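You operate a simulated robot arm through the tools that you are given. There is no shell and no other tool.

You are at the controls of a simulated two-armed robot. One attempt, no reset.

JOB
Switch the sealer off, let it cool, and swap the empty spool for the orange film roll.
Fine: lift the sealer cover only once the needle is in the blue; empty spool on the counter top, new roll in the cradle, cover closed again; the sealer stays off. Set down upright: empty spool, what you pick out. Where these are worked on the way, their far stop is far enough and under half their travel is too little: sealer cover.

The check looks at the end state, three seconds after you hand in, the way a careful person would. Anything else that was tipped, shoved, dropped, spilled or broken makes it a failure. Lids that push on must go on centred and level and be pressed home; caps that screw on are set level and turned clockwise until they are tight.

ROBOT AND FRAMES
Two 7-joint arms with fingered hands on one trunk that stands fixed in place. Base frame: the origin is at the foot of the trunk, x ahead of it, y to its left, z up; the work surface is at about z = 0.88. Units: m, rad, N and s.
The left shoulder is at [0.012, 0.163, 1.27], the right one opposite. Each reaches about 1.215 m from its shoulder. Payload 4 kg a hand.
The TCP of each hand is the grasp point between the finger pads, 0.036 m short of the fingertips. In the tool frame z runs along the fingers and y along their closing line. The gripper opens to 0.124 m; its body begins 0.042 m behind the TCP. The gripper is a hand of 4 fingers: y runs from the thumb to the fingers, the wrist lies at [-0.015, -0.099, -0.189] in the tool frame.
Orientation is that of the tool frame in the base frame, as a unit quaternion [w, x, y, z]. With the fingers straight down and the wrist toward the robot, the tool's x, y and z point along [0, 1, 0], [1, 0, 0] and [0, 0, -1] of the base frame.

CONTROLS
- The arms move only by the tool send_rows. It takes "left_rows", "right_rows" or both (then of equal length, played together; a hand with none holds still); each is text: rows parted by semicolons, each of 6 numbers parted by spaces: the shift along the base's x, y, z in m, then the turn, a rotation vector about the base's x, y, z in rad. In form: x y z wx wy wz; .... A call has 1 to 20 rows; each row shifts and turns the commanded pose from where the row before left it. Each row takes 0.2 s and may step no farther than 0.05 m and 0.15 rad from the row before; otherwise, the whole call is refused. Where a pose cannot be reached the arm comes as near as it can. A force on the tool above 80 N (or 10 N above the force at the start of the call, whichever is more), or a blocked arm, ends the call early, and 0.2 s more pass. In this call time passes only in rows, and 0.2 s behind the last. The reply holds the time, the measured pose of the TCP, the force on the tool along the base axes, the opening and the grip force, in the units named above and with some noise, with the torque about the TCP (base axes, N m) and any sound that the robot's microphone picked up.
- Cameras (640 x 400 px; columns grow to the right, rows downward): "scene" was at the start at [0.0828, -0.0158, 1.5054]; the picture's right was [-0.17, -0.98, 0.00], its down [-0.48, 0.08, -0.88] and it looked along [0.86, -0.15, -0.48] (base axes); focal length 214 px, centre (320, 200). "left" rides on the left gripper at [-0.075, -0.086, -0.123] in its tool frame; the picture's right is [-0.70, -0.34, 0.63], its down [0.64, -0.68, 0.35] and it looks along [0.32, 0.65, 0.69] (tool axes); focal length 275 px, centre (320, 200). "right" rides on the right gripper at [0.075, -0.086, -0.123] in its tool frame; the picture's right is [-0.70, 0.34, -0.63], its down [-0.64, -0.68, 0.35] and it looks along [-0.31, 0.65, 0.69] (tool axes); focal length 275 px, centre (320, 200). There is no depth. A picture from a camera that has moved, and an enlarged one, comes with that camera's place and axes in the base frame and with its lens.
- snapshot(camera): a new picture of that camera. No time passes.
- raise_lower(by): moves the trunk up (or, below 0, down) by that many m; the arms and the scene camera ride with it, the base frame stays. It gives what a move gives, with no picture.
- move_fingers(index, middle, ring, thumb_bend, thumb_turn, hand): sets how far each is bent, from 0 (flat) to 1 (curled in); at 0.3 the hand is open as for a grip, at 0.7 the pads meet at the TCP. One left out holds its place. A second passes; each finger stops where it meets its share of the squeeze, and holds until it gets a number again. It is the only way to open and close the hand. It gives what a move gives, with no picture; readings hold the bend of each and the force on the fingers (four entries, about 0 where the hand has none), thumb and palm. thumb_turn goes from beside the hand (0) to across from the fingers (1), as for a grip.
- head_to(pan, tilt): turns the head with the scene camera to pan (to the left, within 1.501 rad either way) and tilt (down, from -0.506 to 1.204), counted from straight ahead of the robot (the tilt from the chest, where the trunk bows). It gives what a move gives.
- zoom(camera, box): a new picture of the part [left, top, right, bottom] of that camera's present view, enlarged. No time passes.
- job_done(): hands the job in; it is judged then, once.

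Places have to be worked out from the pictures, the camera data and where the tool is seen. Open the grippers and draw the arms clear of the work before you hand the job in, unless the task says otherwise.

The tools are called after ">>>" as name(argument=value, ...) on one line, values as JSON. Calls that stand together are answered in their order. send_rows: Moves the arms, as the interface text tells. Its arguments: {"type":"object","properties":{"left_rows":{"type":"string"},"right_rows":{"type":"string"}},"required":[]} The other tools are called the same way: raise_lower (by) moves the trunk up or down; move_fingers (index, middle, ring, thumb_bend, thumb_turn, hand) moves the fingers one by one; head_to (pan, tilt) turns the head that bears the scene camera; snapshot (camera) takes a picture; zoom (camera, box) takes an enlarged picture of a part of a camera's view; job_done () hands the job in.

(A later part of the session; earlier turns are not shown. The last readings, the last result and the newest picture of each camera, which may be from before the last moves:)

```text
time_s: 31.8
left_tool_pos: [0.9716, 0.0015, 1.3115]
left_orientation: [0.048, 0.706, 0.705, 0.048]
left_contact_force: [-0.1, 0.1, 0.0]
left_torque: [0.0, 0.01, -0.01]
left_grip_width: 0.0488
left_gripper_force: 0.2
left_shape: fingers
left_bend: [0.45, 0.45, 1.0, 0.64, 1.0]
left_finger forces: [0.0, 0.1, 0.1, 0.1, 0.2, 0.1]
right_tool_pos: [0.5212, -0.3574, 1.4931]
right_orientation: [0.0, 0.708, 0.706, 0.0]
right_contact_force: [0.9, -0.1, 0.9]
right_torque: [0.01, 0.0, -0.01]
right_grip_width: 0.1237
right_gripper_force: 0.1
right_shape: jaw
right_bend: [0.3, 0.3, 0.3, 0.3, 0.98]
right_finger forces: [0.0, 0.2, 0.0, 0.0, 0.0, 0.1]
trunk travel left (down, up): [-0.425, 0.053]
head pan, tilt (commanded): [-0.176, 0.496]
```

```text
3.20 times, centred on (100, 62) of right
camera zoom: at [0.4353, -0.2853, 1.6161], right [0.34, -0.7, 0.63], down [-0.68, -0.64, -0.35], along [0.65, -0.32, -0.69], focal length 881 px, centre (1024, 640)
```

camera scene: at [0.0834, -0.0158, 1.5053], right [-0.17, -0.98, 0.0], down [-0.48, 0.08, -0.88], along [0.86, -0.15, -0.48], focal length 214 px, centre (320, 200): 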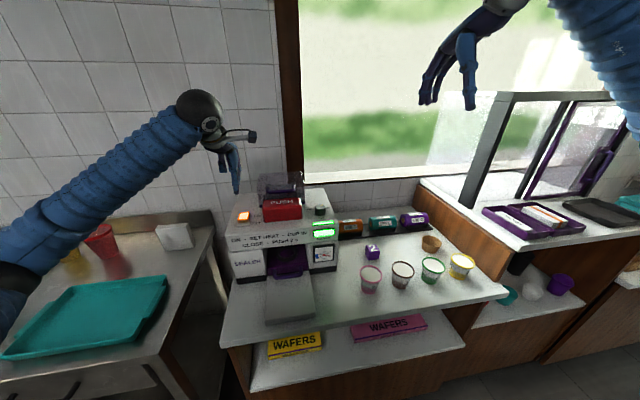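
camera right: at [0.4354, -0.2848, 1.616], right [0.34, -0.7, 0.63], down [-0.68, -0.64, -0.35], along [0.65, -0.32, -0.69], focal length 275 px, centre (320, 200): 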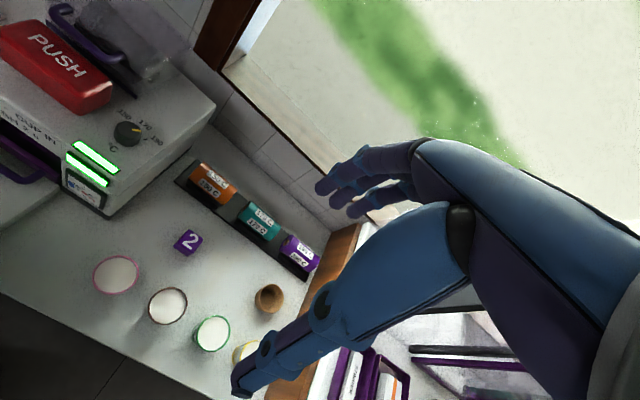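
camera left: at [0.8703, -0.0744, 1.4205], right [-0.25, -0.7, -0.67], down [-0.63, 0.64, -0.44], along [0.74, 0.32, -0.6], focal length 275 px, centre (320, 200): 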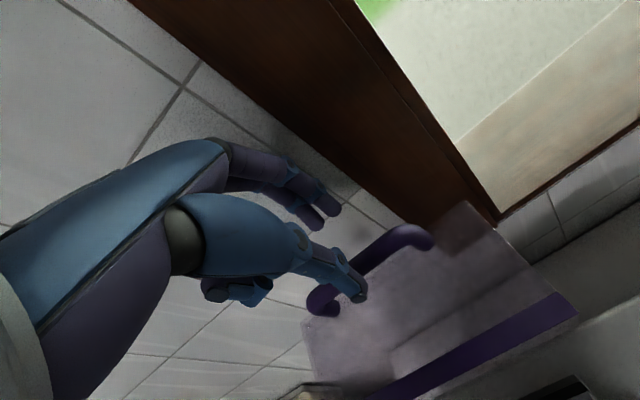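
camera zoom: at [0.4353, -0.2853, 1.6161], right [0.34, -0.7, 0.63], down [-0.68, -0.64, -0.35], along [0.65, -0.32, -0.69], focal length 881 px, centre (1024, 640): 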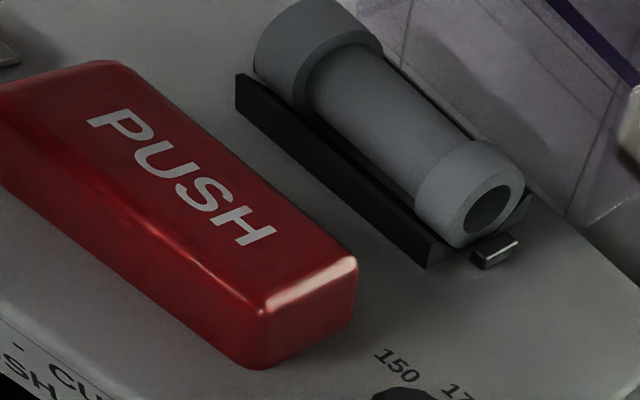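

Force is still near zero, so the stop isn't reached yet. I push a bit further.

>>> send_rows(left_rows="0.015 0 -0.003 0 0.03 0; 0.015 0 -0.004 0 0.03 0; 0.012 0 -0.004 0 0.03 0")

>>> snapshot(camera="left")

>>> zoom(camera="scene", box=[230, 110, 350, 210])

>>> zoom(camera="right", box=[0, 0, 250, 156])

```text
time_s: 32.6
left_tool_pos: [1.0043, -0.0014, 1.3102]
left_orientation: [0.02, 0.707, 0.706, 0.02]
left_contact_force: [-58.4, -1.9, 25.3]
left_torque: [0.06, -1.91, -0.17]
left_grip_width: 0.0183
left_gripper_force: 31.7
left_shape: fingers
left_bend: [0.67, 0.7, 1.0, 0.64, 1.0]
left_finger forces: [29.3, 30.0, 0.0, 0.0, 4.1, 0.1]
right_tool_pos: [0.5116, -0.3594, 1.4968]
right_orientation: [0.002, 0.708, 0.706, 0.003]
right_contact_force: [0.2, -0.5, 0.3]
right_torque: [0.01, -0.02, 0.0]
right_grip_width: 0.124
right_gripper_force: 0.1
right_shape: jaw
right_bend: [0.3, 0.3, 0.3, 0.3, 0.98]
right_finger forces: [0.0, 0.0, 0.1, 0.1, 0.1, 0.0]
trunk travel left (down, up): [-0.425, 0.053]
head pan, tilt (commanded): [-0.176, 0.496]
```

```text
taken
camera left: at [0.9122, -0.0763, 1.4279], right [-0.3, -0.7, -0.65], down [-0.66, 0.65, -0.38], along [0.69, 0.31, -0.65], focal length 275 px, centre (320, 200)
```

left: 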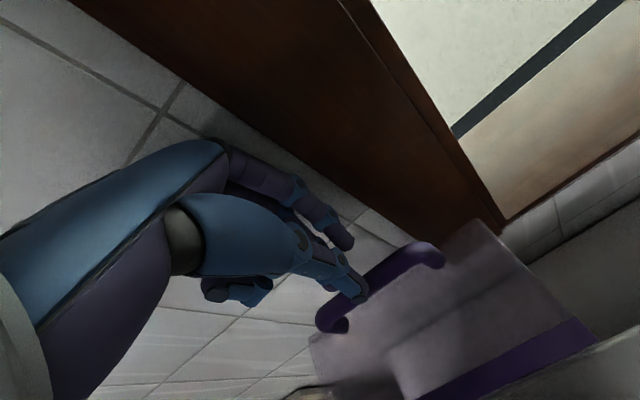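

```text
4.00 times, centred on (290, 160) of scene
camera zoom: at [0.0721, -0.0166, 1.5063], right [-0.18, -0.98, 0.0], down [-0.47, 0.08, -0.88], along [0.87, -0.15, -0.48], focal length 858 px, centre (440, 360)
```

zoom: 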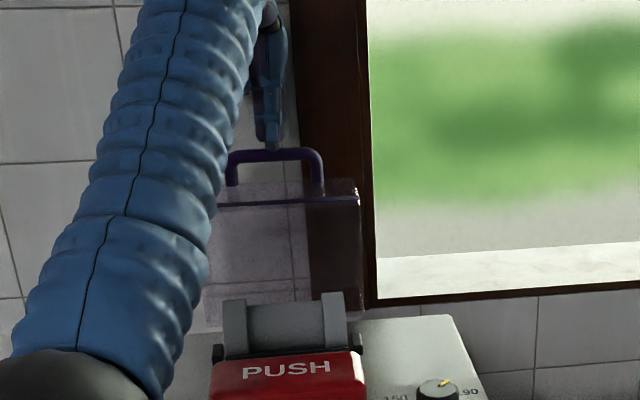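

```text
2.56 times, centred on (125, 78) of right
camera zoom: at [0.4243, -0.2857, 1.6196], right [0.33, -0.7, 0.64], down [-0.68, -0.64, -0.35], along [0.65, -0.32, -0.69], focal length 705 px, centre (819, 512)
```

zoom: 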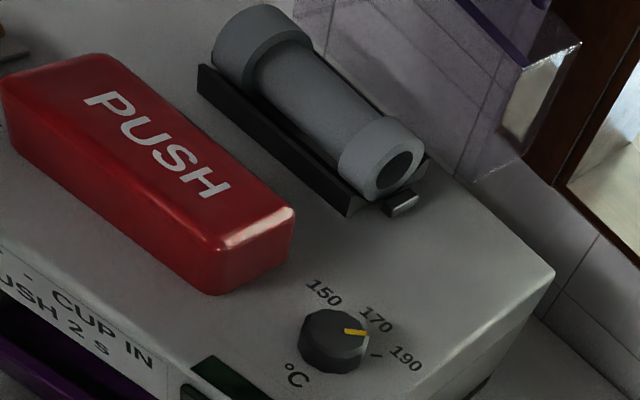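

The fingers have reached the wall (58 N), so I back off right away; the cover appears to be about vertical.

>>> send_rows(left_rows="-0.015 0 0.002 0 0 0; -0.02 0 0.005 0 0 0; -0.02 0 0.01 0 0 0")

>>> snapshot(camera="left")

>>> zoom(camera="scene", box=[230, 110, 350, 210])

```text
time_s: 33.4
left_tool_pos: [0.9579, 0.0021, 1.3163]
left_orientation: [0.017, 0.706, 0.707, 0.016]
left_contact_force: [-0.1, 0.3, -0.6]
left_torque: [0.0, 0.01, 0.01]
left_grip_width: 0.0485
left_gripper_force: 0.1
left_shape: fingers
left_bend: [0.45, 0.45, 1.0, 0.64, 1.0]
left_finger forces: [0.0, 0.1, 0.0, 0.1, 0.1, 0.1]
right_tool_pos: [0.5199, -0.3584, 1.4941]
right_orientation: [0.0, 0.708, 0.706, 0.0]
right_contact_force: [-0.9, 0.8, -0.3]
right_torque: [-0.01, 0.02, 0.03]
right_grip_width: 0.1234
right_gripper_force: 0.1
right_shape: jaw
right_bend: [0.3, 0.3, 0.3, 0.3, 0.98]
right_finger forces: [0.0, 0.0, 0.1, 0.0, 0.1, 0.0]
trunk travel left (down, up): [-0.425, 0.053]
head pan, tilt (commanded): [-0.176, 0.496]
```

```text
taken
camera left: at [0.8662, -0.0744, 1.4352], right [-0.31, -0.7, -0.65], down [-0.67, 0.64, -0.38], along [0.68, 0.32, -0.66], focal length 275 px, centre (320, 200)
```

left: 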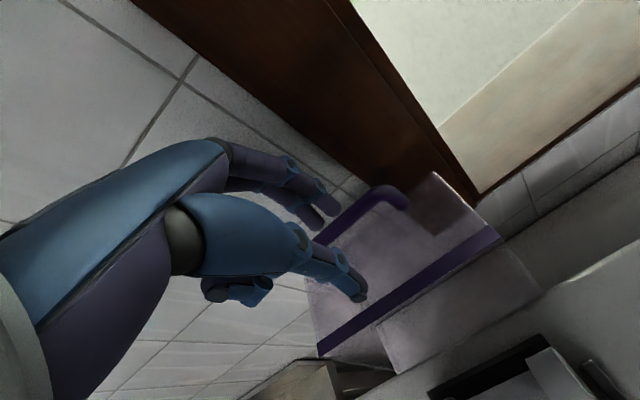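

```text
4.00 times, centred on (290, 160) of scene
camera zoom: at [0.0823, -0.016, 1.5055], right [-0.17, -0.98, 0.0], down [-0.48, 0.08, -0.88], along [0.86, -0.15, -0.48], focal length 858 px, centre (440, 360)
```

zoom: 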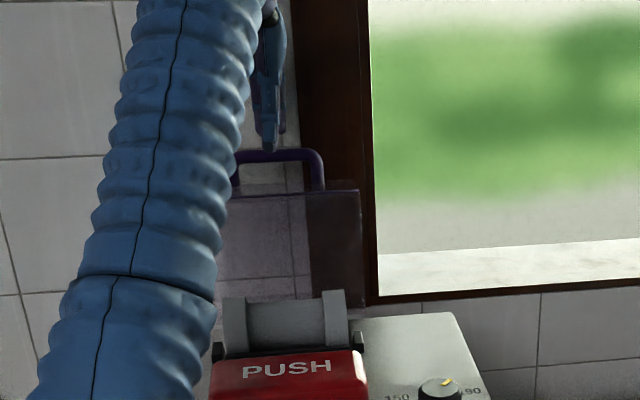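

The cover stands open on its own at about vertical. I withdraw the left hand up and to the left, clear of the work.

>>> send_rows(left_rows="-0.01 0 0.045 0 0 0; -0.01 0 0.045 0 0 0; -0.03 0.03 0.02 0 0 0; -0.03 0.04 0 0 0 0; -0.03 0.04 0 0 0 0; -0.03 0.04 0 0 0 0; -0.03 0.04 0 0 0 0; -0.03 0.04 0 0 0 0; -0.03 0.04 0 0 0 0; -0.02 0.04 0 0 0 0")

>>> zoom(camera="scene", box=[230, 130, 350, 205])

>>> snapshot(camera="scene")

>>> snapshot(camera="left")

```text
time_s: 35.6
left_tool_pos: [0.758, 0.3264, 1.4212]
left_orientation: [0.016, 0.707, 0.707, 0.016]
left_contact_force: [0.4, -0.5, -0.8]
left_torque: [0.0, 0.0, -0.02]
left_grip_width: 0.0487
left_gripper_force: 0.1
left_shape: fingers
left_bend: [0.45, 0.45, 1.0, 0.64, 1.0]
left_finger forces: [0.1, 0.0, 0.1, 0.0, 0.0, 0.1]
left hand out of reach, approached as far as the arm can: row 7, 8, 9
right_tool_pos: [0.5205, -0.3583, 1.4927]
right_orientation: [-0.001, 0.708, 0.707, 0.0]
right_contact_force: [0.7, 1.0, -0.5]
right_torque: [0.0, -0.01, -0.02]
right_grip_width: 0.1236
right_gripper_force: 0.2
right_shape: jaw
right_bend: [0.3, 0.3, 0.3, 0.3, 0.98]
right_finger forces: [0.0, 0.1, 0.0, 0.0, 0.0, 0.0]
trunk travel left (down, up): [-0.425, 0.053]
head pan, tilt (commanded): [-0.176, 0.496]
```

```text
5.33 times, centred on (290, 168) of scene
camera zoom: at [0.0825, -0.0151, 1.5055], right [-0.18, -0.98, 0.0], down [-0.48, 0.08, -0.88], along [0.86, -0.15, -0.48], focal length 1144 px, centre (480, 373)
```

zoom: 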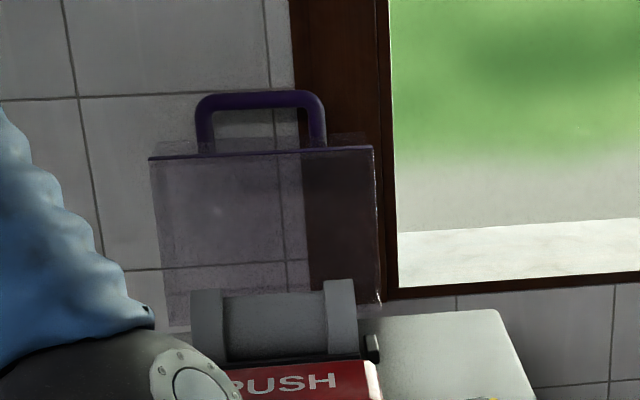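

```text
taken
camera scene: at [0.0825, -0.0151, 1.5055], right [-0.18, -0.98, 0.0], down [-0.48, 0.08, -0.88], along [0.86, -0.15, -0.48], focal length 214 px, centre (320, 200)
```

scene: 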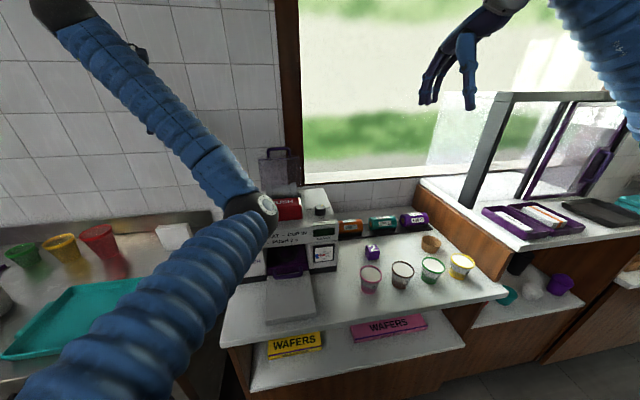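

```text
taken
camera left: at [0.6674, 0.2514, 1.54], right [-0.31, -0.7, -0.65], down [-0.67, 0.64, -0.38], along [0.68, 0.31, -0.66], focal length 275 px, centre (320, 200)
```

left: 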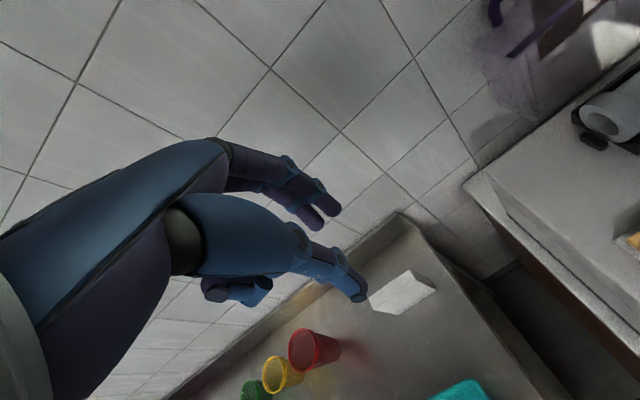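

The cover is fully up and stays, but the left elbow has swung in front of the sealer. I move the left hand further back and left to free the space.

>>> send_rows(left_rows="-0.03 0.03 0.01 0 0 0; -0.03 0.03 0.01 0 0 0; -0.03 0.03 0.01 0 0 0; -0.03 0.03 0.01 0 0 0; -0.03 0.03 0.01 0 0 0")

>>> snapshot(camera="scene")

```text
time_s: 36.8
left_tool_pos: [0.6165, 0.4841, 1.4705]
left_orientation: [0.016, 0.707, 0.707, 0.016]
left_contact_force: [0.3, 0.4, 0.3]
left_torque: [0.01, -0.01, -0.01]
left_grip_width: 0.0485
left_gripper_force: 0.1
left_shape: fingers
left_bend: [0.45, 0.45, 1.0, 0.64, 1.0]
left_finger forces: [0.0, 0.0, 0.0, 0.1, 0.0, 0.0]
left hand out of reach, approached as far as the arm can: row 1, 2
right_tool_pos: [0.5193, -0.3587, 1.4933]
right_orientation: [0.0, 0.708, 0.706, 0.0]
right_contact_force: [0.6, 0.1, 1.3]
right_torque: [-0.02, 0.04, 0.01]
right_grip_width: 0.1236
right_gripper_force: 0.1
right_shape: jaw
right_bend: [0.3, 0.3, 0.3, 0.3, 0.98]
right_finger forces: [0.0, 0.1, 0.0, 0.0, 0.1, 0.0]
trunk travel left (down, up): [-0.425, 0.053]
head pan, tilt (commanded): [-0.176, 0.496]
```

```text
taken
camera scene: at [0.0819, -0.0153, 1.5056], right [-0.18, -0.98, 0.0], down [-0.48, 0.08, -0.88], along [0.86, -0.15, -0.48], focal length 214 px, centre (320, 200)
```

scene: 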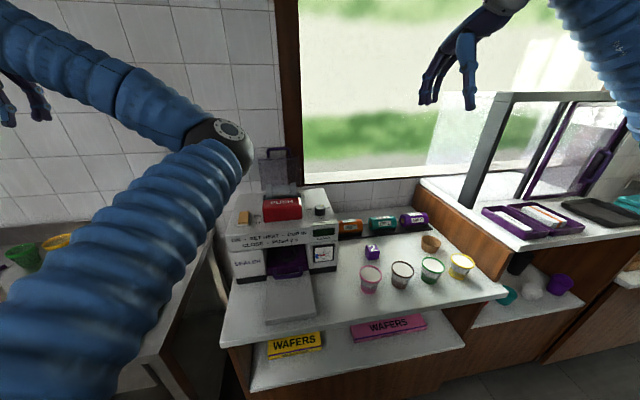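

Better; I move it a little further out so the elbow is well clear of the middle.

>>> send_rows(left_rows="-0.035 0.03 -0.01 0 0 0; -0.035 0.03 -0.01 0 0 0; -0.035 0.03 -0.01 0 0 0; -0.035 0.02 -0.01 0 0 0")

>>> snapshot(camera="scene")

>>> zoom(camera="right", box=[0, 0, 200, 125])

>>> zoom(camera="scene", box=[240, 140, 340, 210])

```text
time_s: 37.8
left_tool_pos: [0.4741, 0.5939, 1.4317]
left_orientation: [0.017, 0.707, 0.707, 0.016]
left_contact_force: [0.1, 0.9, 0.6]
left_torque: [-0.01, 0.02, 0.0]
left_grip_width: 0.0484
left_gripper_force: 0.1
left_shape: fingers
left_bend: [0.45, 0.45, 1.0, 0.64, 1.0]
left_finger forces: [0.0, 0.1, 0.0, 0.0, 0.0, 0.0]
right_tool_pos: [0.5191, -0.3586, 1.494]
right_orientation: [0.001, 0.708, 0.706, 0.001]
right_contact_force: [-0.3, -0.3, 0.2]
right_torque: [-0.03, -0.03, -0.01]
right_grip_width: 0.1238
right_gripper_force: 0.2
right_shape: jaw
right_bend: [0.3, 0.3, 0.3, 0.3, 0.98]
right_finger forces: [0.1, 0.0, 0.0, 0.0, 0.0, 0.1]
trunk travel left (down, up): [-0.425, 0.053]
head pan, tilt (commanded): [-0.176, 0.496]
```

```text
taken
camera scene: at [0.0813, -0.0147, 1.5056], right [-0.18, -0.98, 0.0], down [-0.47, 0.08, -0.88], along [0.86, -0.15, -0.48], focal length 214 px, centre (320, 200)
```

scene: 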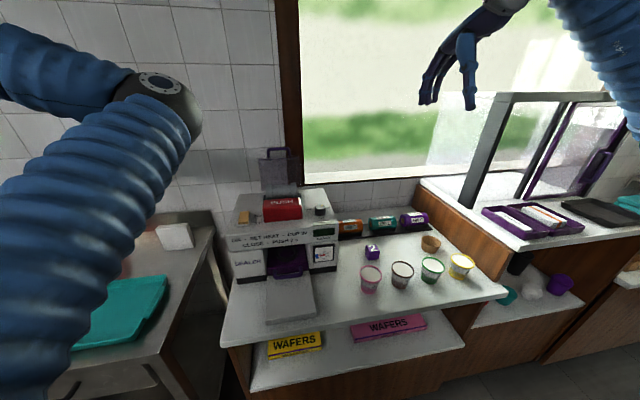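

```text
3.20 times, centred on (100, 62) of right
camera zoom: at [0.4329, -0.2839, 1.6171], right [0.33, -0.7, 0.63], down [-0.68, -0.64, -0.35], along [0.65, -0.32, -0.69], focal length 881 px, centre (1024, 640)
```

zoom: 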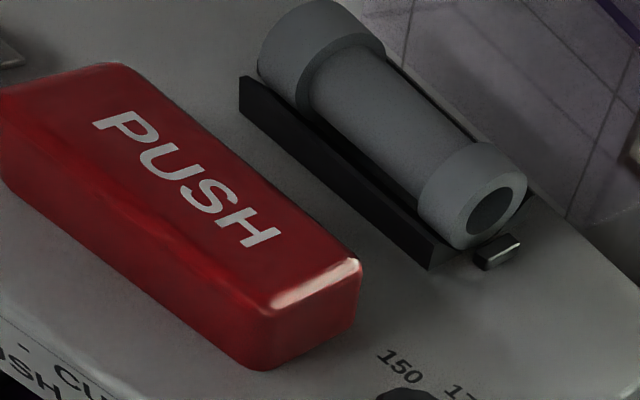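

```text
5.71 times, centred on (290, 175) of scene
camera zoom: at [0.0813, -0.0147, 1.5056], right [-0.18, -0.98, 0.0], down [-0.47, 0.08, -0.88], along [0.86, -0.15, -0.48], focal length 1226 px, centre (491, 343)
```

zoom: 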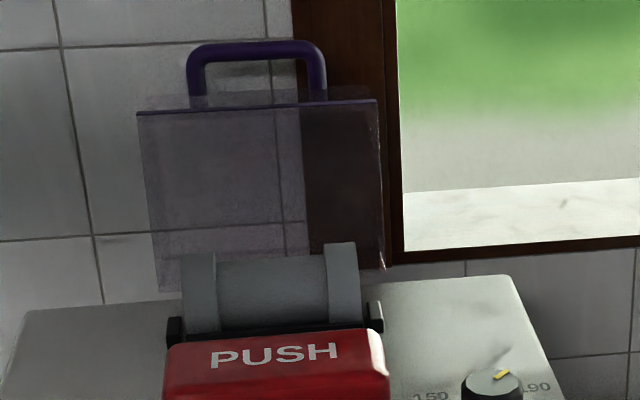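

The cover stands open and the spool is clear: axis along y at roughly (0.863, 0, 1.13), flanges at both ends. I shape the right hand (ring curled, index/middle/thumb half open) and bring it above the spool.

>>> move_fingers(hand="right", index=0.5, middle=0.5, ring=1, thumb_bend=0.45, thumb_turn=1)

>>> send_rows(right_rows="0.028 0.030 -0.0125 0 0 0; 0.028 0.030 -0.0125 0 0 0; 0.028 0.030 -0.0125 0 0 0; 0.028 0.030 -0.0125 0 0 0; 0.028 0.030 -0.0125 0 0 0; 0.028 0.030 -0.0125 0 0 0; 0.028 0.030 -0.0125 0 0 0; 0.028 0.030 -0.0125 0 0 0; 0.028 0.030 -0.0125 0 0 0; 0.028 0.030 -0.0125 0 0 0; 0.028 0.030 -0.0125 0 0 0; 0.028 0.030 -0.0125 0 0 0")

>>> snapshot(camera="right")

>>> snapshot(camera="scene")

```text
time_s: 38.8
left_tool_pos: [0.4753, 0.5925, 1.4325]
left_orientation: [0.016, 0.707, 0.707, 0.016]
left_contact_force: [-0.3, -0.3, 0.4]
left_torque: [0.02, 0.02, 0.0]
left_grip_width: 0.0484
left_gripper_force: 0.0
left_shape: fingers
left_bend: [0.45, 0.45, 1.0, 0.64, 1.0]
left_finger forces: [0.0, 0.0, 0.1, 0.1, 0.0, 0.0]
right_tool_pos: [0.522, -0.3586, 1.4928]
right_orientation: [0.001, 0.708, 0.707, 0.0]
right_contact_force: [0.0, 0.2, -0.5]
right_torque: [-0.01, -0.01, -0.01]
right_grip_width: 0.0699
right_gripper_force: 0.1
right_shape: fingers
right_bend: [0.5, 0.5, 1.0, 0.45, 0.99]
right_finger forces: [0.0, 0.0, 0.0, 0.0, 0.0, 0.1]
trunk travel left (down, up): [-0.425, 0.053]
head pan, tilt (commanded): [-0.176, 0.496]
```

```text
time_s: 41.4
left_tool_pos: [0.4771, 0.594, 1.4318]
left_orientation: [0.017, 0.707, 0.706, 0.015]
left_contact_force: [0.1, 0.0, -0.8]
left_torque: [-0.04, 0.05, 0.0]
left_grip_width: 0.0486
left_gripper_force: 0.0
left_shape: fingers
left_bend: [0.45, 0.45, 1.0, 0.64, 1.0]
left_finger forces: [0.0, 0.0, 0.1, 0.0, 0.0, 0.1]
right_tool_pos: [0.8579, 0.0017, 1.3428]
right_orientation: [0.0, 0.708, 0.706, 0.0]
right_contact_force: [0.1, 0.6, -0.6]
right_torque: [-0.02, 0.0, -0.04]
right_grip_width: 0.0699
right_gripper_force: 0.1
right_shape: fingers
right_bend: [0.5, 0.5, 1.0, 0.45, 0.99]
right_finger forces: [0.1, 0.1, 0.0, 0.0, 0.1, 0.0]
trunk travel left (down, up): [-0.425, 0.053]
head pan, tilt (commanded): [-0.176, 0.496]
```

```text
taken
camera right: at [0.7725, 0.0763, 1.4643], right [0.34, -0.7, 0.63], down [-0.68, -0.64, -0.34], along [0.65, -0.32, -0.69], focal length 275 px, centre (320, 200)
```

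right: 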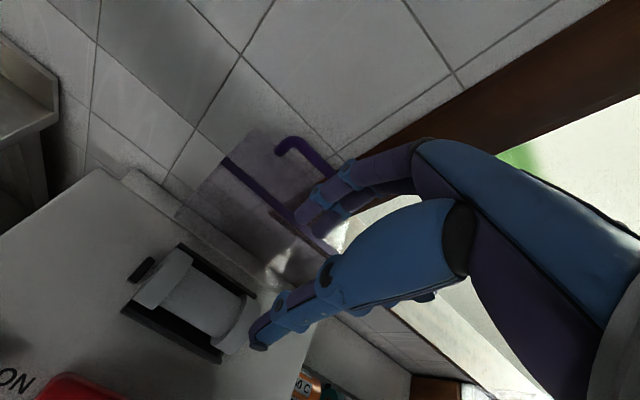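

```text
taken
camera scene: at [0.0839, -0.0139, 1.5054], right [-0.18, -0.98, 0.0], down [-0.48, 0.08, -0.88], along [0.86, -0.15, -0.48], focal length 214 px, centre (320, 200)
```

scene: 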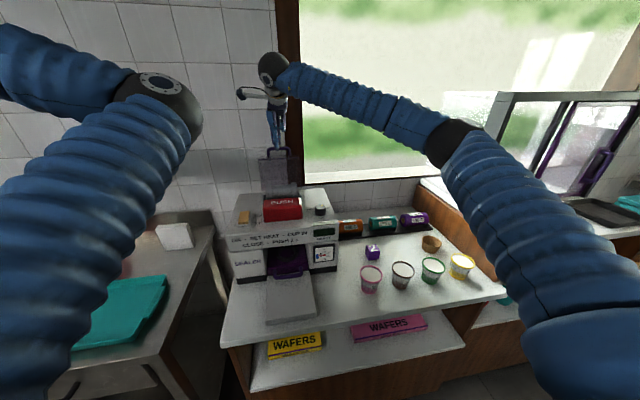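

Good overhead view of the spool and cradle; I zoom to measure.

>>> zoom(camera="right", box=[90, 200, 330, 380])

>>> zoom(camera="scene", box=[240, 110, 340, 210])

```text
2.22 times, centred on (210, 290) of right
camera zoom: at [0.7725, 0.0763, 1.4643], right [0.34, -0.7, 0.63], down [-0.68, -0.64, -0.34], along [0.65, -0.32, -0.69], focal length 612 px, centre (564, 0)
```

zoom: 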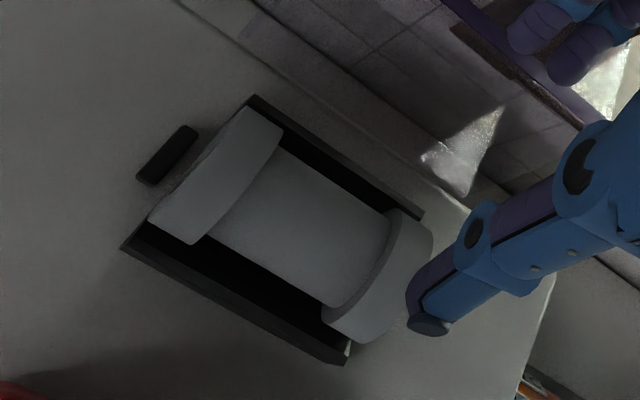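

```text
4.00 times, centred on (290, 160) of scene
camera zoom: at [0.0839, -0.0139, 1.5054], right [-0.18, -0.98, 0.0], down [-0.48, 0.08, -0.88], along [0.86, -0.15, -0.48], focal length 858 px, centre (440, 360)
```

zoom: 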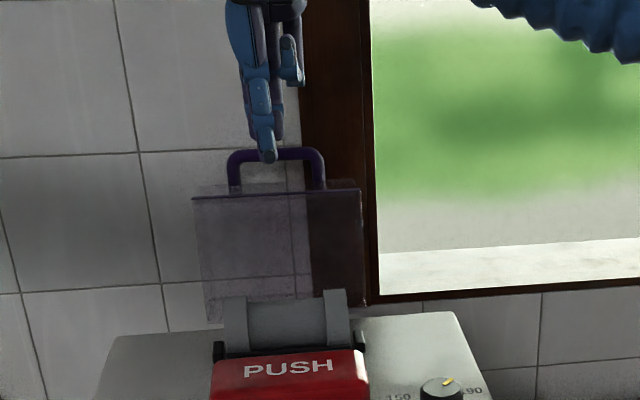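

Spool axis measures x≈0.850, z≈1.137 (core radius ≈0.024, flanges ≈0.029, ends y≈±0.058), cradle walls about 1.2 cm below the axis. I descend most of the way and re-check.

>>> send_rows(right_rows="0 0.001 -0.035 0 0 0; 0 0 -0.035 0 0 0; 0 0 -0.03 0 0 0; 0 0 -0.02 0 0 0")

>>> snapshot(camera="right")

>>> zoom(camera="scene", box=[250, 140, 330, 200])

```text
time_s: 42.4
left_tool_pos: [0.4772, 0.5927, 1.4326]
left_orientation: [0.016, 0.706, 0.708, 0.016]
left_contact_force: [0.5, 0.1, 0.5]
left_torque: [0.03, 0.03, 0.05]
left_grip_width: 0.0485
left_gripper_force: 0.1
left_shape: fingers
left_bend: [0.45, 0.45, 1.0, 0.64, 1.0]
left_finger forces: [0.1, 0.1, 0.0, 0.0, 0.1, 0.0]
right_tool_pos: [0.8577, 0.0014, 1.2202]
right_orientation: [0.0, 0.708, 0.706, 0.0]
right_contact_force: [-0.5, 0.8, -0.6]
right_torque: [0.01, 0.01, 0.0]
right_grip_width: 0.07
right_gripper_force: 0.1
right_shape: fingers
right_bend: [0.5, 0.5, 1.0, 0.45, 0.99]
right_finger forces: [0.0, 0.0, 0.1, 0.0, 0.0, 0.1]
trunk travel left (down, up): [-0.425, 0.053]
head pan, tilt (commanded): [-0.176, 0.496]
```

```text
taken
camera right: at [0.7715, 0.0765, 1.3444], right [0.34, -0.7, 0.63], down [-0.68, -0.64, -0.34], along [0.65, -0.32, -0.69], focal length 275 px, centre (320, 200)
```

right: 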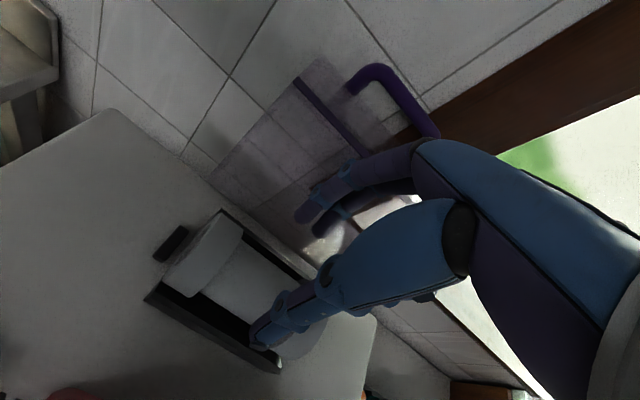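

```text
6.67 times, centred on (290, 170) of scene
camera zoom: at [0.0837, -0.0155, 1.5054], right [-0.17, -0.98, 0.0], down [-0.48, 0.08, -0.88], along [0.86, -0.15, -0.48], focal length 1430 px, centre (520, 400)
```

zoom: 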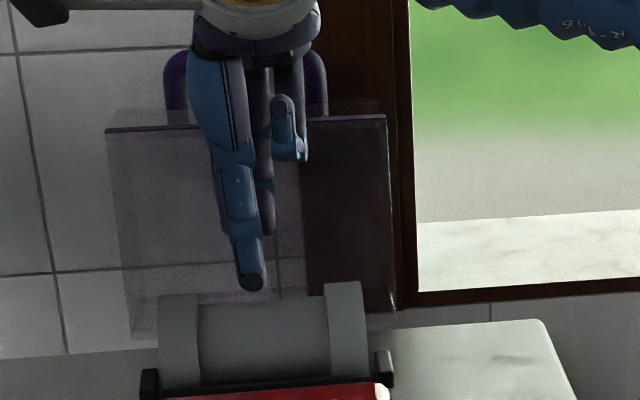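

Thumb tip checks at (0.806, 0.003, 1.194), as the model predicts. I continue down to grip height.

>>> send_rows(right_rows="0 0.002 -0.02 0 0 0; 0 0 -0.02 0 0 0; 0 0 -0.012 0 0 0")

>>> zoom(camera="right", box=[130, 140, 430, 380])

>>> zoom(camera="scene", box=[250, 140, 330, 200])

```text
time_s: 43.2
left_tool_pos: [0.4776, 0.5917, 1.4325]
left_orientation: [0.016, 0.707, 0.707, 0.017]
left_contact_force: [0.6, -0.7, -0.3]
left_torque: [0.0, 0.04, 0.03]
left_grip_width: 0.0486
left_gripper_force: 0.1
left_shape: fingers
left_bend: [0.45, 0.45, 1.0, 0.64, 1.0]
left_finger forces: [0.0, 0.0, 0.1, 0.0, 0.0, 0.0]
right_tool_pos: [0.8575, 0.0043, 1.1702]
right_orientation: [0.0, 0.708, 0.707, 0.0]
right_contact_force: [0.4, -0.6, 0.3]
right_torque: [0.0, -0.03, 0.0]
right_grip_width: 0.07
right_gripper_force: 0.0
right_shape: fingers
right_bend: [0.5, 0.5, 1.0, 0.45, 0.99]
right_finger forces: [0.1, 0.0, 0.0, 0.1, 0.1, 0.0]
trunk travel left (down, up): [-0.425, 0.053]
head pan, tilt (commanded): [-0.176, 0.496]
```

```text
1.67 times, centred on (280, 260) of right
camera zoom: at [0.7713, 0.0778, 1.2935], right [0.34, -0.7, 0.63], down [-0.68, -0.64, -0.35], along [0.65, -0.32, -0.69], focal length 459 px, centre (387, 100)
```

zoom: 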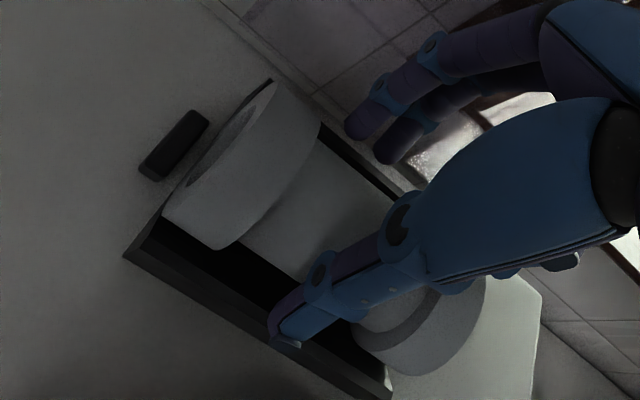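

```text
6.67 times, centred on (290, 170) of scene
camera zoom: at [0.0829, -0.0158, 1.5054], right [-0.17, -0.98, 0.0], down [-0.48, 0.08, -0.88], along [0.86, -0.15, -0.48], focal length 1430 px, centre (520, 400)
```

zoom: 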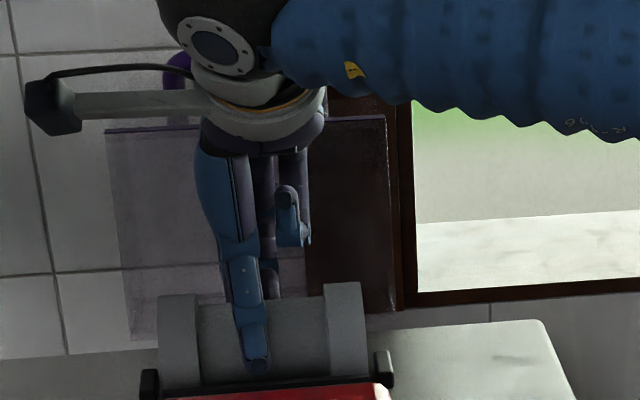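

Thumb and fingers straddle the core between the flanges. I close on it.

>>> move_fingers(hand="right", index=0.72, middle=0.72, thumb_bend=0.72)

>>> zoom(camera="right", box=[130, 140, 430, 380])

```text
time_s: 44.2
left_tool_pos: [0.4773, 0.5931, 1.4317]
left_orientation: [0.016, 0.707, 0.707, 0.016]
left_contact_force: [-0.7, 0.2, 0.1]
left_torque: [0.02, 0.0, 0.04]
left_grip_width: 0.0486
left_gripper_force: 0.1
left_shape: fingers
left_bend: [0.45, 0.45, 1.0, 0.64, 1.0]
left_finger forces: [0.1, 0.1, 0.1, 0.0, 0.0, 0.0]
right_tool_pos: [0.8571, 0.0045, 1.1706]
right_orientation: [0.0, 0.707, 0.707, 0.0]
right_contact_force: [-1.1, 0.6, -0.7]
right_torque: [-0.01, 0.06, -0.03]
right_grip_width: 0.0444
right_gripper_force: 24.1
right_shape: fingers
right_bend: [0.61, 0.62, 1.0, 0.57, 1.0]
right_finger forces: [12.1, 12.7, 0.1, 0.0, 23.4, 0.0]
trunk travel left (down, up): [-0.425, 0.053]
head pan, tilt (commanded): [-0.176, 0.496]
```

```text
1.67 times, centred on (280, 260) of right
camera zoom: at [0.7711, 0.078, 1.2936], right [0.34, -0.7, 0.63], down [-0.68, -0.64, -0.35], along [0.65, -0.32, -0.69], focal length 459 px, centre (387, 100)
```

zoom: 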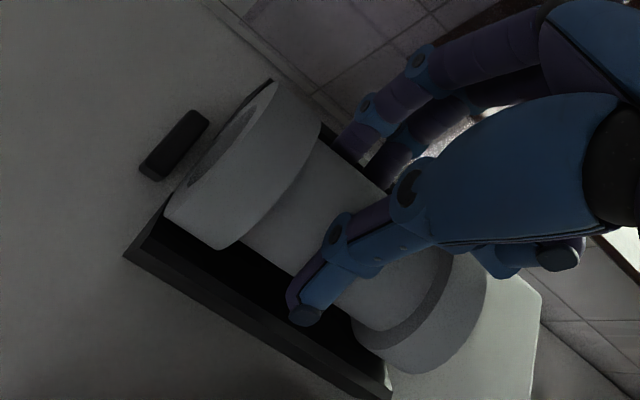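

Firm grip (44 mm, 24 N). I lift slowly and check it comes up with the hand.

>>> send_rows(right_rows="0 0 0.008 0 0 0; 0 0 0.012 0 0 0; 0 0 0.015 0 0 0; 0 0 0.02 0 0 0")

>>> zoom(camera="right", box=[130, 140, 430, 380])

>>> zoom(camera="scene", box=[250, 140, 330, 200])

```text
time_s: 45.2
left_tool_pos: [0.4751, 0.5923, 1.4323]
left_orientation: [0.016, 0.707, 0.707, 0.016]
left_contact_force: [-0.8, -0.1, 0.3]
left_torque: [-0.04, -0.01, 0.01]
left_grip_width: 0.0485
left_gripper_force: 0.1
left_shape: fingers
left_bend: [0.45, 0.45, 1.0, 0.64, 1.0]
left_finger forces: [0.0, 0.0, 0.0, 0.0, 0.1, 0.0]
right_tool_pos: [0.8569, 0.0039, 1.2265]
right_orientation: [0.0, 0.708, 0.706, 0.001]
right_contact_force: [-1.7, 0.0, -0.4]
right_torque: [-0.01, -0.03, -0.05]
right_grip_width: 0.0444
right_gripper_force: 24.5
right_shape: fingers
right_bend: [0.61, 0.61, 1.0, 0.57, 1.0]
right_finger forces: [12.4, 13.1, 0.1, 0.1, 22.6, 0.0]
trunk travel left (down, up): [-0.425, 0.053]
head pan, tilt (commanded): [-0.176, 0.496]
```

```text
1.67 times, centred on (280, 260) of right
camera zoom: at [0.7715, 0.0781, 1.3496], right [0.34, -0.7, 0.63], down [-0.68, -0.64, -0.35], along [0.65, -0.32, -0.69], focal length 459 px, centre (387, 100)
```

zoom: 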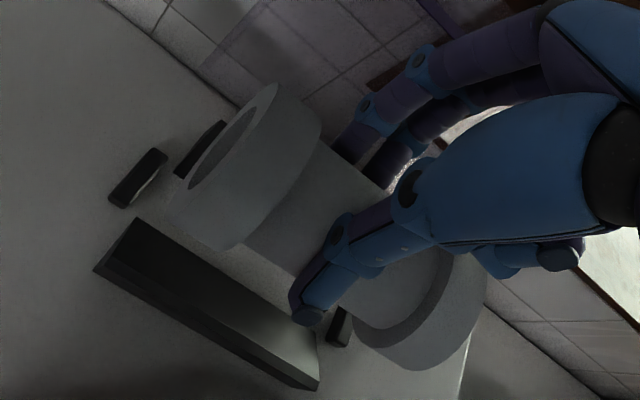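

```text
6.67 times, centred on (290, 170) of scene
camera zoom: at [0.0824, -0.0155, 1.5055], right [-0.17, -0.98, 0.0], down [-0.48, 0.08, -0.88], along [0.86, -0.15, -0.48], focal length 1430 px, centre (520, 400)
```

zoom: 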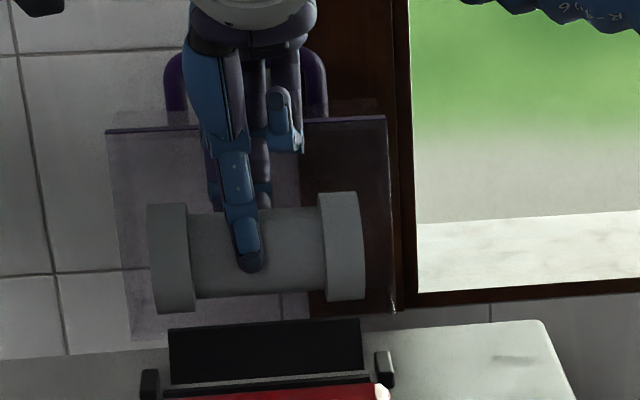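

The spool is out and held level; the cradle is a V of two black plates with end studs. I raise it and carry it right toward the free counter area near (0.72, -0.47).

>>> send_rows(right_rows="0 0 0.04 0 0 0; -0.005 -0.02 0.035 0 0 0; -0.0125 -0.042 0 0 0 0; -0.0125 -0.042 0 0 0 0; -0.0125 -0.042 0 0 0 0; -0.0125 -0.042 0 0 0 0; -0.0125 -0.042 0 0 0 0; -0.0125 -0.042 0 0 0 0; -0.0125 -0.042 0 0 0 0; -0.0125 -0.042 0 0 0 0; -0.0125 -0.042 0 0 0 0; -0.0125 -0.042 0 0 0 0; -0.007 -0.03 0 0 0 0")

>>> snapshot(camera="right")

>>> snapshot(camera="scene")

```text
time_s: 48.0
left_tool_pos: [0.4755, 0.5913, 1.4331]
left_orientation: [0.016, 0.707, 0.707, 0.016]
left_contact_force: [0.1, 0.2, -0.1]
left_torque: [0.01, 0.0, 0.02]
left_grip_width: 0.0484
left_gripper_force: 0.1
left_shape: fingers
left_bend: [0.45, 0.45, 1.0, 0.64, 1.0]
left_finger forces: [0.0, 0.1, 0.1, 0.0, 0.0, 0.0]
right_tool_pos: [0.7207, -0.4654, 1.2996]
right_orientation: [0.0, 0.707, 0.707, 0.0]
right_contact_force: [-0.1, -0.4, -0.9]
right_torque: [0.02, 0.01, 0.01]
right_grip_width: 0.0443
right_gripper_force: 24.0
right_shape: fingers
right_bend: [0.61, 0.61, 1.0, 0.57, 1.0]
right_finger forces: [12.1, 13.0, 0.0, 0.0, 22.5, 0.0]
trunk travel left (down, up): [-0.425, 0.053]
head pan, tilt (commanded): [-0.176, 0.496]
```

```text
taken
camera right: at [0.6337, -0.3924, 1.4241], right [0.34, -0.7, 0.63], down [-0.68, -0.64, -0.35], along [0.65, -0.32, -0.69], focal length 275 px, centre (320, 200)
```

right: 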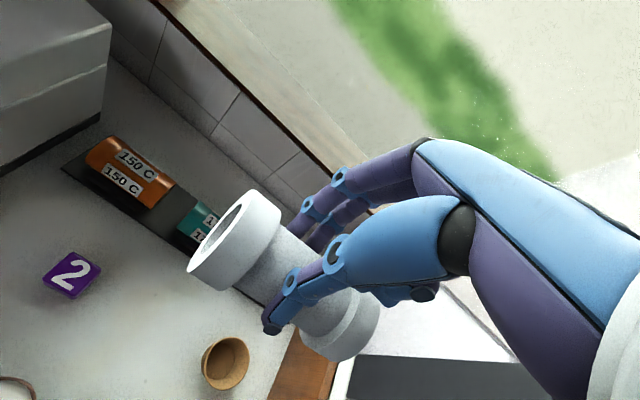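

```text
taken
camera scene: at [0.0826, -0.0165, 1.5054], right [-0.17, -0.98, 0.0], down [-0.48, 0.08, -0.88], along [0.86, -0.15, -0.48], focal length 214 px, centre (320, 200)
```

scene: 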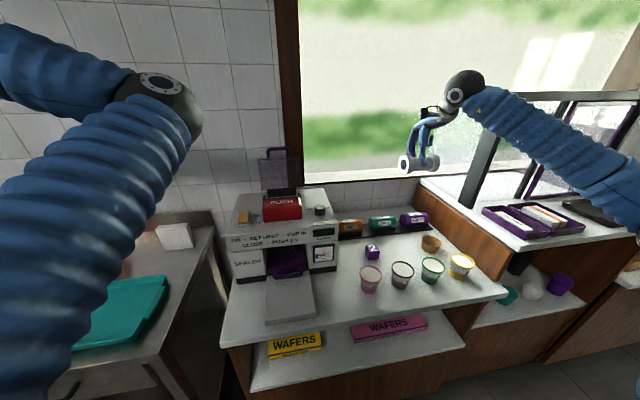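

Landing spot is clear: cube ends near y -0.36, brown cup starts near y -0.565. I lower the spool toward the counter.

>>> send_rows(right_rows="0 0 -0.04 0 0 0; 0 0 -0.04 0 0 0; 0 0 -0.04 0 0 0; 0 0 -0.04 0 0 0; 0 0 -0.04 0 0 0; 0 0 -0.04 0 0 0; 0 0 -0.04 0 0 0; 0 0 -0.03 0 0 0; 0 0 -0.02 0 0 0")

>>> snapshot(camera="right")

>>> zoom(camera="scene", box=[330, 160, 490, 290])

```text
time_s: 50.0
left_tool_pos: [0.477, 0.5914, 1.4332]
left_orientation: [0.016, 0.707, 0.707, 0.016]
left_contact_force: [0.2, 0.4, -0.3]
left_torque: [0.02, -0.03, -0.06]
left_grip_width: 0.0482
left_gripper_force: 0.1
left_shape: fingers
left_bend: [0.45, 0.45, 1.0, 0.64, 1.0]
left_finger forces: [0.0, 0.0, 0.0, 0.1, 0.0, 0.0]
right_tool_pos: [0.72, -0.4665, 0.9701]
right_orientation: [0.0, 0.708, 0.707, 0.0]
right_contact_force: [0.0, -0.1, -0.5]
right_torque: [0.01, 0.0, 0.01]
right_grip_width: 0.044
right_gripper_force: 23.5
right_shape: fingers
right_bend: [0.61, 0.61, 1.0, 0.57, 1.0]
right_finger forces: [12.1, 13.0, 0.0, 0.0, 22.4, 0.1]
trunk travel left (down, up): [-0.425, 0.053]
head pan, tilt (commanded): [-0.176, 0.496]
```

```text
taken
camera right: at [0.6339, -0.3932, 1.0934], right [0.34, -0.7, 0.63], down [-0.68, -0.64, -0.35], along [0.65, -0.32, -0.69], focal length 275 px, centre (320, 200)
```

right: 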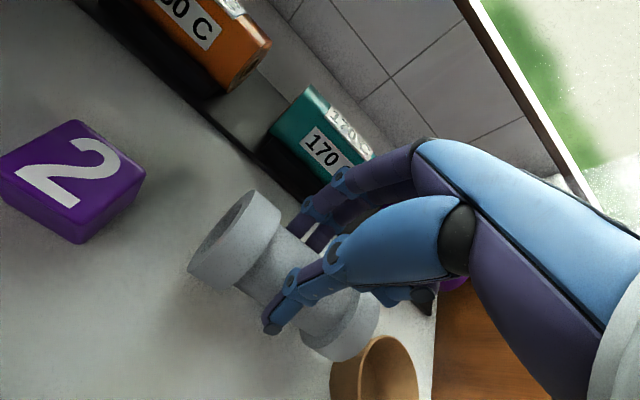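

```text
3.08 times, centred on (410, 225) of scene
camera zoom: at [0.083, -0.0162, 1.5054], right [-0.18, -0.98, 0.0], down [-0.48, 0.08, -0.88], along [0.86, -0.15, -0.48], focal length 660 px, centre (43, 123)
```

zoom: 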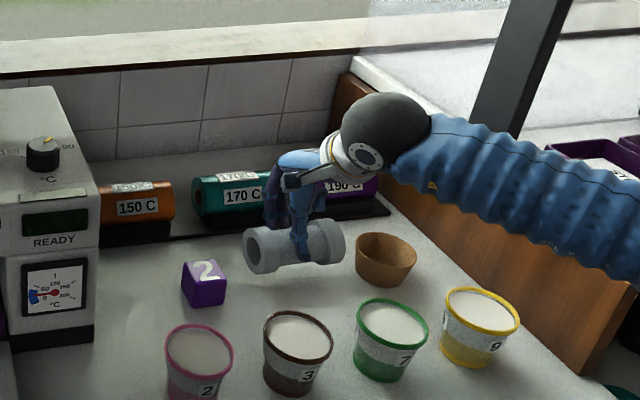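

The gap to the brown cup is tighter than to the cube, so I shift 1 cm left and lower gently toward contact.

>>> send_rows(right_rows="0 0.005 -0.004 0 0 0; 0 0.005 -0.006 0 0 0; 0 0 -0.006 0 0 0; 0 0 -0.004 0 0 0; 0 0 -0.003 0 0 0")

>>> zoom(camera="scene", box=[360, 210, 460, 280])

```text
time_s: 51.2
left_tool_pos: [0.4752, 0.5924, 1.4332]
left_orientation: [0.017, 0.707, 0.707, 0.016]
left_contact_force: [0.4, -0.1, -0.1]
left_torque: [0.02, -0.01, 0.01]
left_grip_width: 0.0485
left_gripper_force: 0.0
left_shape: fingers
left_bend: [0.45, 0.45, 1.0, 0.64, 1.0]
left_finger forces: [0.0, 0.1, 0.1, 0.0, 0.1, 0.1]
right_tool_pos: [0.7189, -0.4544, 0.9503]
right_orientation: [0.001, 0.708, 0.706, 0.001]
right_contact_force: [-0.6, -0.3, 10.5]
right_torque: [-0.01, 0.13, -0.01]
right_grip_width: 0.0443
right_gripper_force: 27.0
right_shape: fingers
right_bend: [0.61, 0.61, 1.0, 0.57, 1.0]
right_finger forces: [12.6, 13.6, 0.0, 0.0, 27.5, 0.1]
trunk travel left (down, up): [-0.425, 0.053]
head pan, tilt (commanded): [-0.176, 0.496]
```

```text
5.71 times, centred on (410, 245) of scene
camera zoom: at [0.0818, -0.0153, 1.5057], right [-0.17, -0.98, 0.0], down [-0.48, 0.08, -0.88], along [0.86, -0.15, -0.48], focal length 1226 px, centre (-194, -57)
```

zoom: 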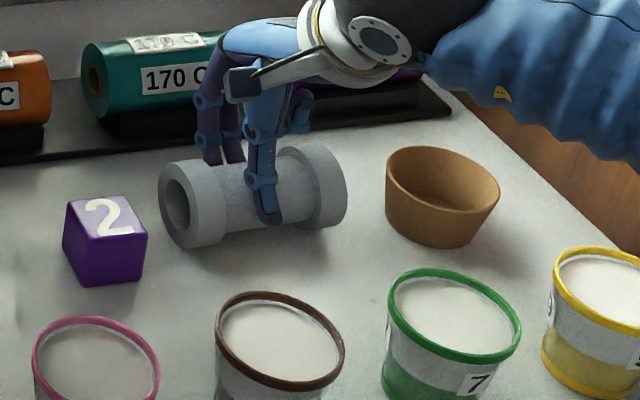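

Contact with the counter at TCP z≈0.95 (10 N). I ease off 2 mm and release both sides together.

>>> send_rows(right_rows="0 0 0.002 0 0 0")

>>> move_fingers(hand="right", index=0.55, middle=0.55, thumb_bend=0.5)

>>> zoom(camera="scene", box=[360, 210, 460, 280])

>>> snapshot(camera="right")

```text
time_s: 51.6
left_tool_pos: [0.4756, 0.5925, 1.4325]
left_orientation: [0.016, 0.707, 0.707, 0.016]
left_contact_force: [0.8, 0.1, -0.1]
left_torque: [-0.01, -0.03, -0.01]
left_grip_width: 0.0481
left_gripper_force: 0.0
left_shape: fingers
left_bend: [0.45, 0.45, 1.0, 0.64, 1.0]
left_finger forces: [0.0, 0.0, 0.0, 0.1, 0.1, 0.1]
right_tool_pos: [0.7185, -0.4553, 0.9501]
right_orientation: [0.0, 0.708, 0.706, 0.0]
right_contact_force: [0.4, 0.6, 6.2]
right_torque: [0.07, 0.07, -0.01]
right_grip_width: 0.0442
right_gripper_force: 26.0
right_shape: fingers
right_bend: [0.61, 0.61, 1.0, 0.57, 1.0]
right_finger forces: [12.4, 13.4, 0.1, 0.0, 25.4, 0.0]
trunk travel left (down, up): [-0.425, 0.053]
head pan, tilt (commanded): [-0.176, 0.496]
```

```text
time_s: 52.6
left_tool_pos: [0.4752, 0.5923, 1.4313]
left_orientation: [0.016, 0.707, 0.707, 0.016]
left_contact_force: [0.0, -0.2, -0.2]
left_torque: [0.01, -0.01, 0.01]
left_grip_width: 0.0482
left_gripper_force: 0.1
left_shape: fingers
left_bend: [0.45, 0.45, 1.0, 0.64, 1.0]
left_finger forces: [0.0, 0.1, 0.0, 0.0, 0.0, 0.0]
right_tool_pos: [0.7204, -0.4561, 0.95]
right_orientation: [0.0, 0.708, 0.706, -0.001]
right_contact_force: [0.0, 0.1, 0.2]
right_torque: [0.01, 0.0, 0.01]
right_grip_width: 0.054
right_gripper_force: 0.0
right_shape: fingers
right_bend: [0.55, 0.55, 1.0, 0.5, 1.0]
right_finger forces: [0.0, 0.0, 0.0, 0.1, 0.0, 0.1]
trunk travel left (down, up): [-0.425, 0.053]
head pan, tilt (commanded): [-0.176, 0.496]
```

```text
5.71 times, centred on (410, 245) of scene
camera zoom: at [0.0828, -0.0159, 1.5054], right [-0.17, -0.98, 0.0], down [-0.48, 0.08, -0.88], along [0.86, -0.15, -0.48], focal length 1226 px, centre (-194, -57)
```

zoom: 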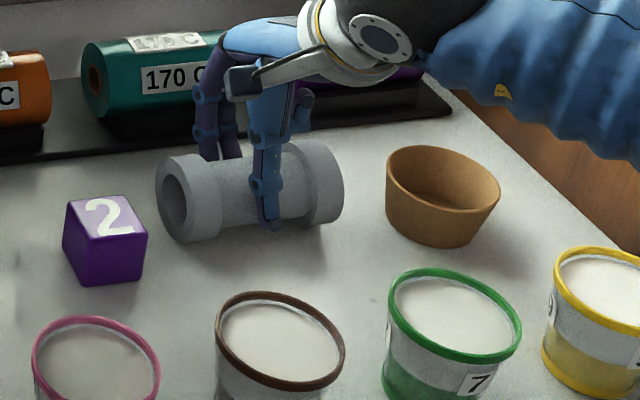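

```text
taken
camera right: at [0.6338, -0.3821, 1.0731], right [0.34, -0.7, 0.63], down [-0.68, -0.64, -0.35], along [0.65, -0.32, -0.69], focal length 275 px, centre (320, 200)
```

right: 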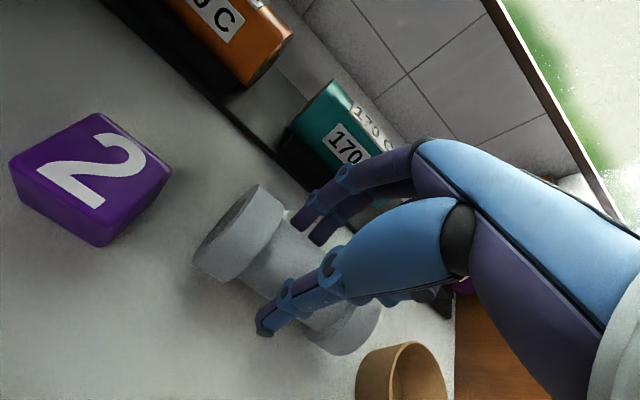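

Released with almost no movement. I wait a second with the fingers still caging it to see whether it rolls.

>>> send_rows(right_rows="0 0 0 0 0 0; 0 0 0 0 0 0; 0 0 0 0 0 0; 0 0 0 0 0 0; 0 0 0 0 0 0")

>>> zoom(camera="scene", box=[360, 210, 460, 280])

>>> zoom(camera="right", box=[170, 160, 410, 370])

```text
time_s: 53.8
left_tool_pos: [0.4769, 0.5922, 1.4329]
left_orientation: [0.016, 0.707, 0.707, 0.017]
left_contact_force: [-0.6, 0.4, 0.3]
left_torque: [-0.03, 0.02, -0.02]
left_grip_width: 0.0485
left_gripper_force: 0.1
left_shape: fingers
left_bend: [0.45, 0.45, 1.0, 0.64, 1.0]
left_finger forces: [0.1, 0.0, 0.0, 0.1, 0.0, 0.0]
right_tool_pos: [0.7193, -0.456, 0.9492]
right_orientation: [0.001, 0.707, 0.707, 0.0]
right_contact_force: [-0.4, -0.4, 0.0]
right_torque: [0.02, 0.01, 0.0]
right_grip_width: 0.0545
right_gripper_force: 0.0
right_shape: fingers
right_bend: [0.55, 0.55, 1.0, 0.5, 1.0]
right_finger forces: [0.0, 0.0, 0.0, 0.0, 0.1, 0.1]
trunk travel left (down, up): [-0.425, 0.053]
head pan, tilt (commanded): [-0.176, 0.496]
```

```text
5.71 times, centred on (410, 245) of scene
camera zoom: at [0.0829, -0.0159, 1.5054], right [-0.17, -0.98, 0.0], down [-0.48, 0.08, -0.88], along [0.86, -0.15, -0.48], focal length 1226 px, centre (-194, -57)
```

zoom: 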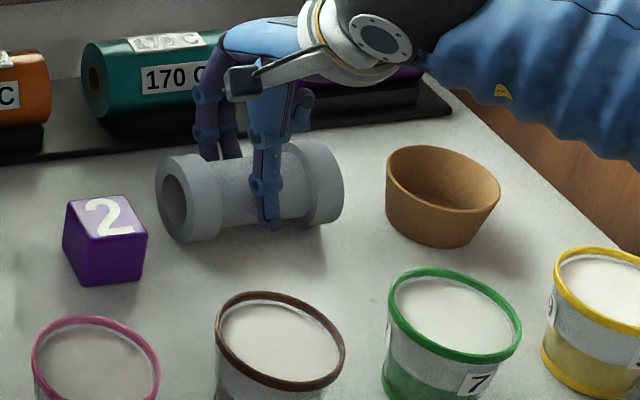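

```text
1.90 times, centred on (290, 265) of right
camera zoom: at [0.6338, -0.3822, 1.0731], right [0.34, -0.7, 0.63], down [-0.68, -0.64, -0.35], along [0.65, -0.32, -0.69], focal length 524 px, centre (377, 76)
```

zoom: 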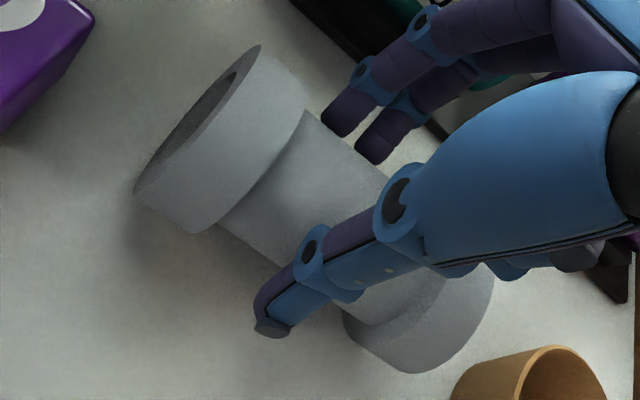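

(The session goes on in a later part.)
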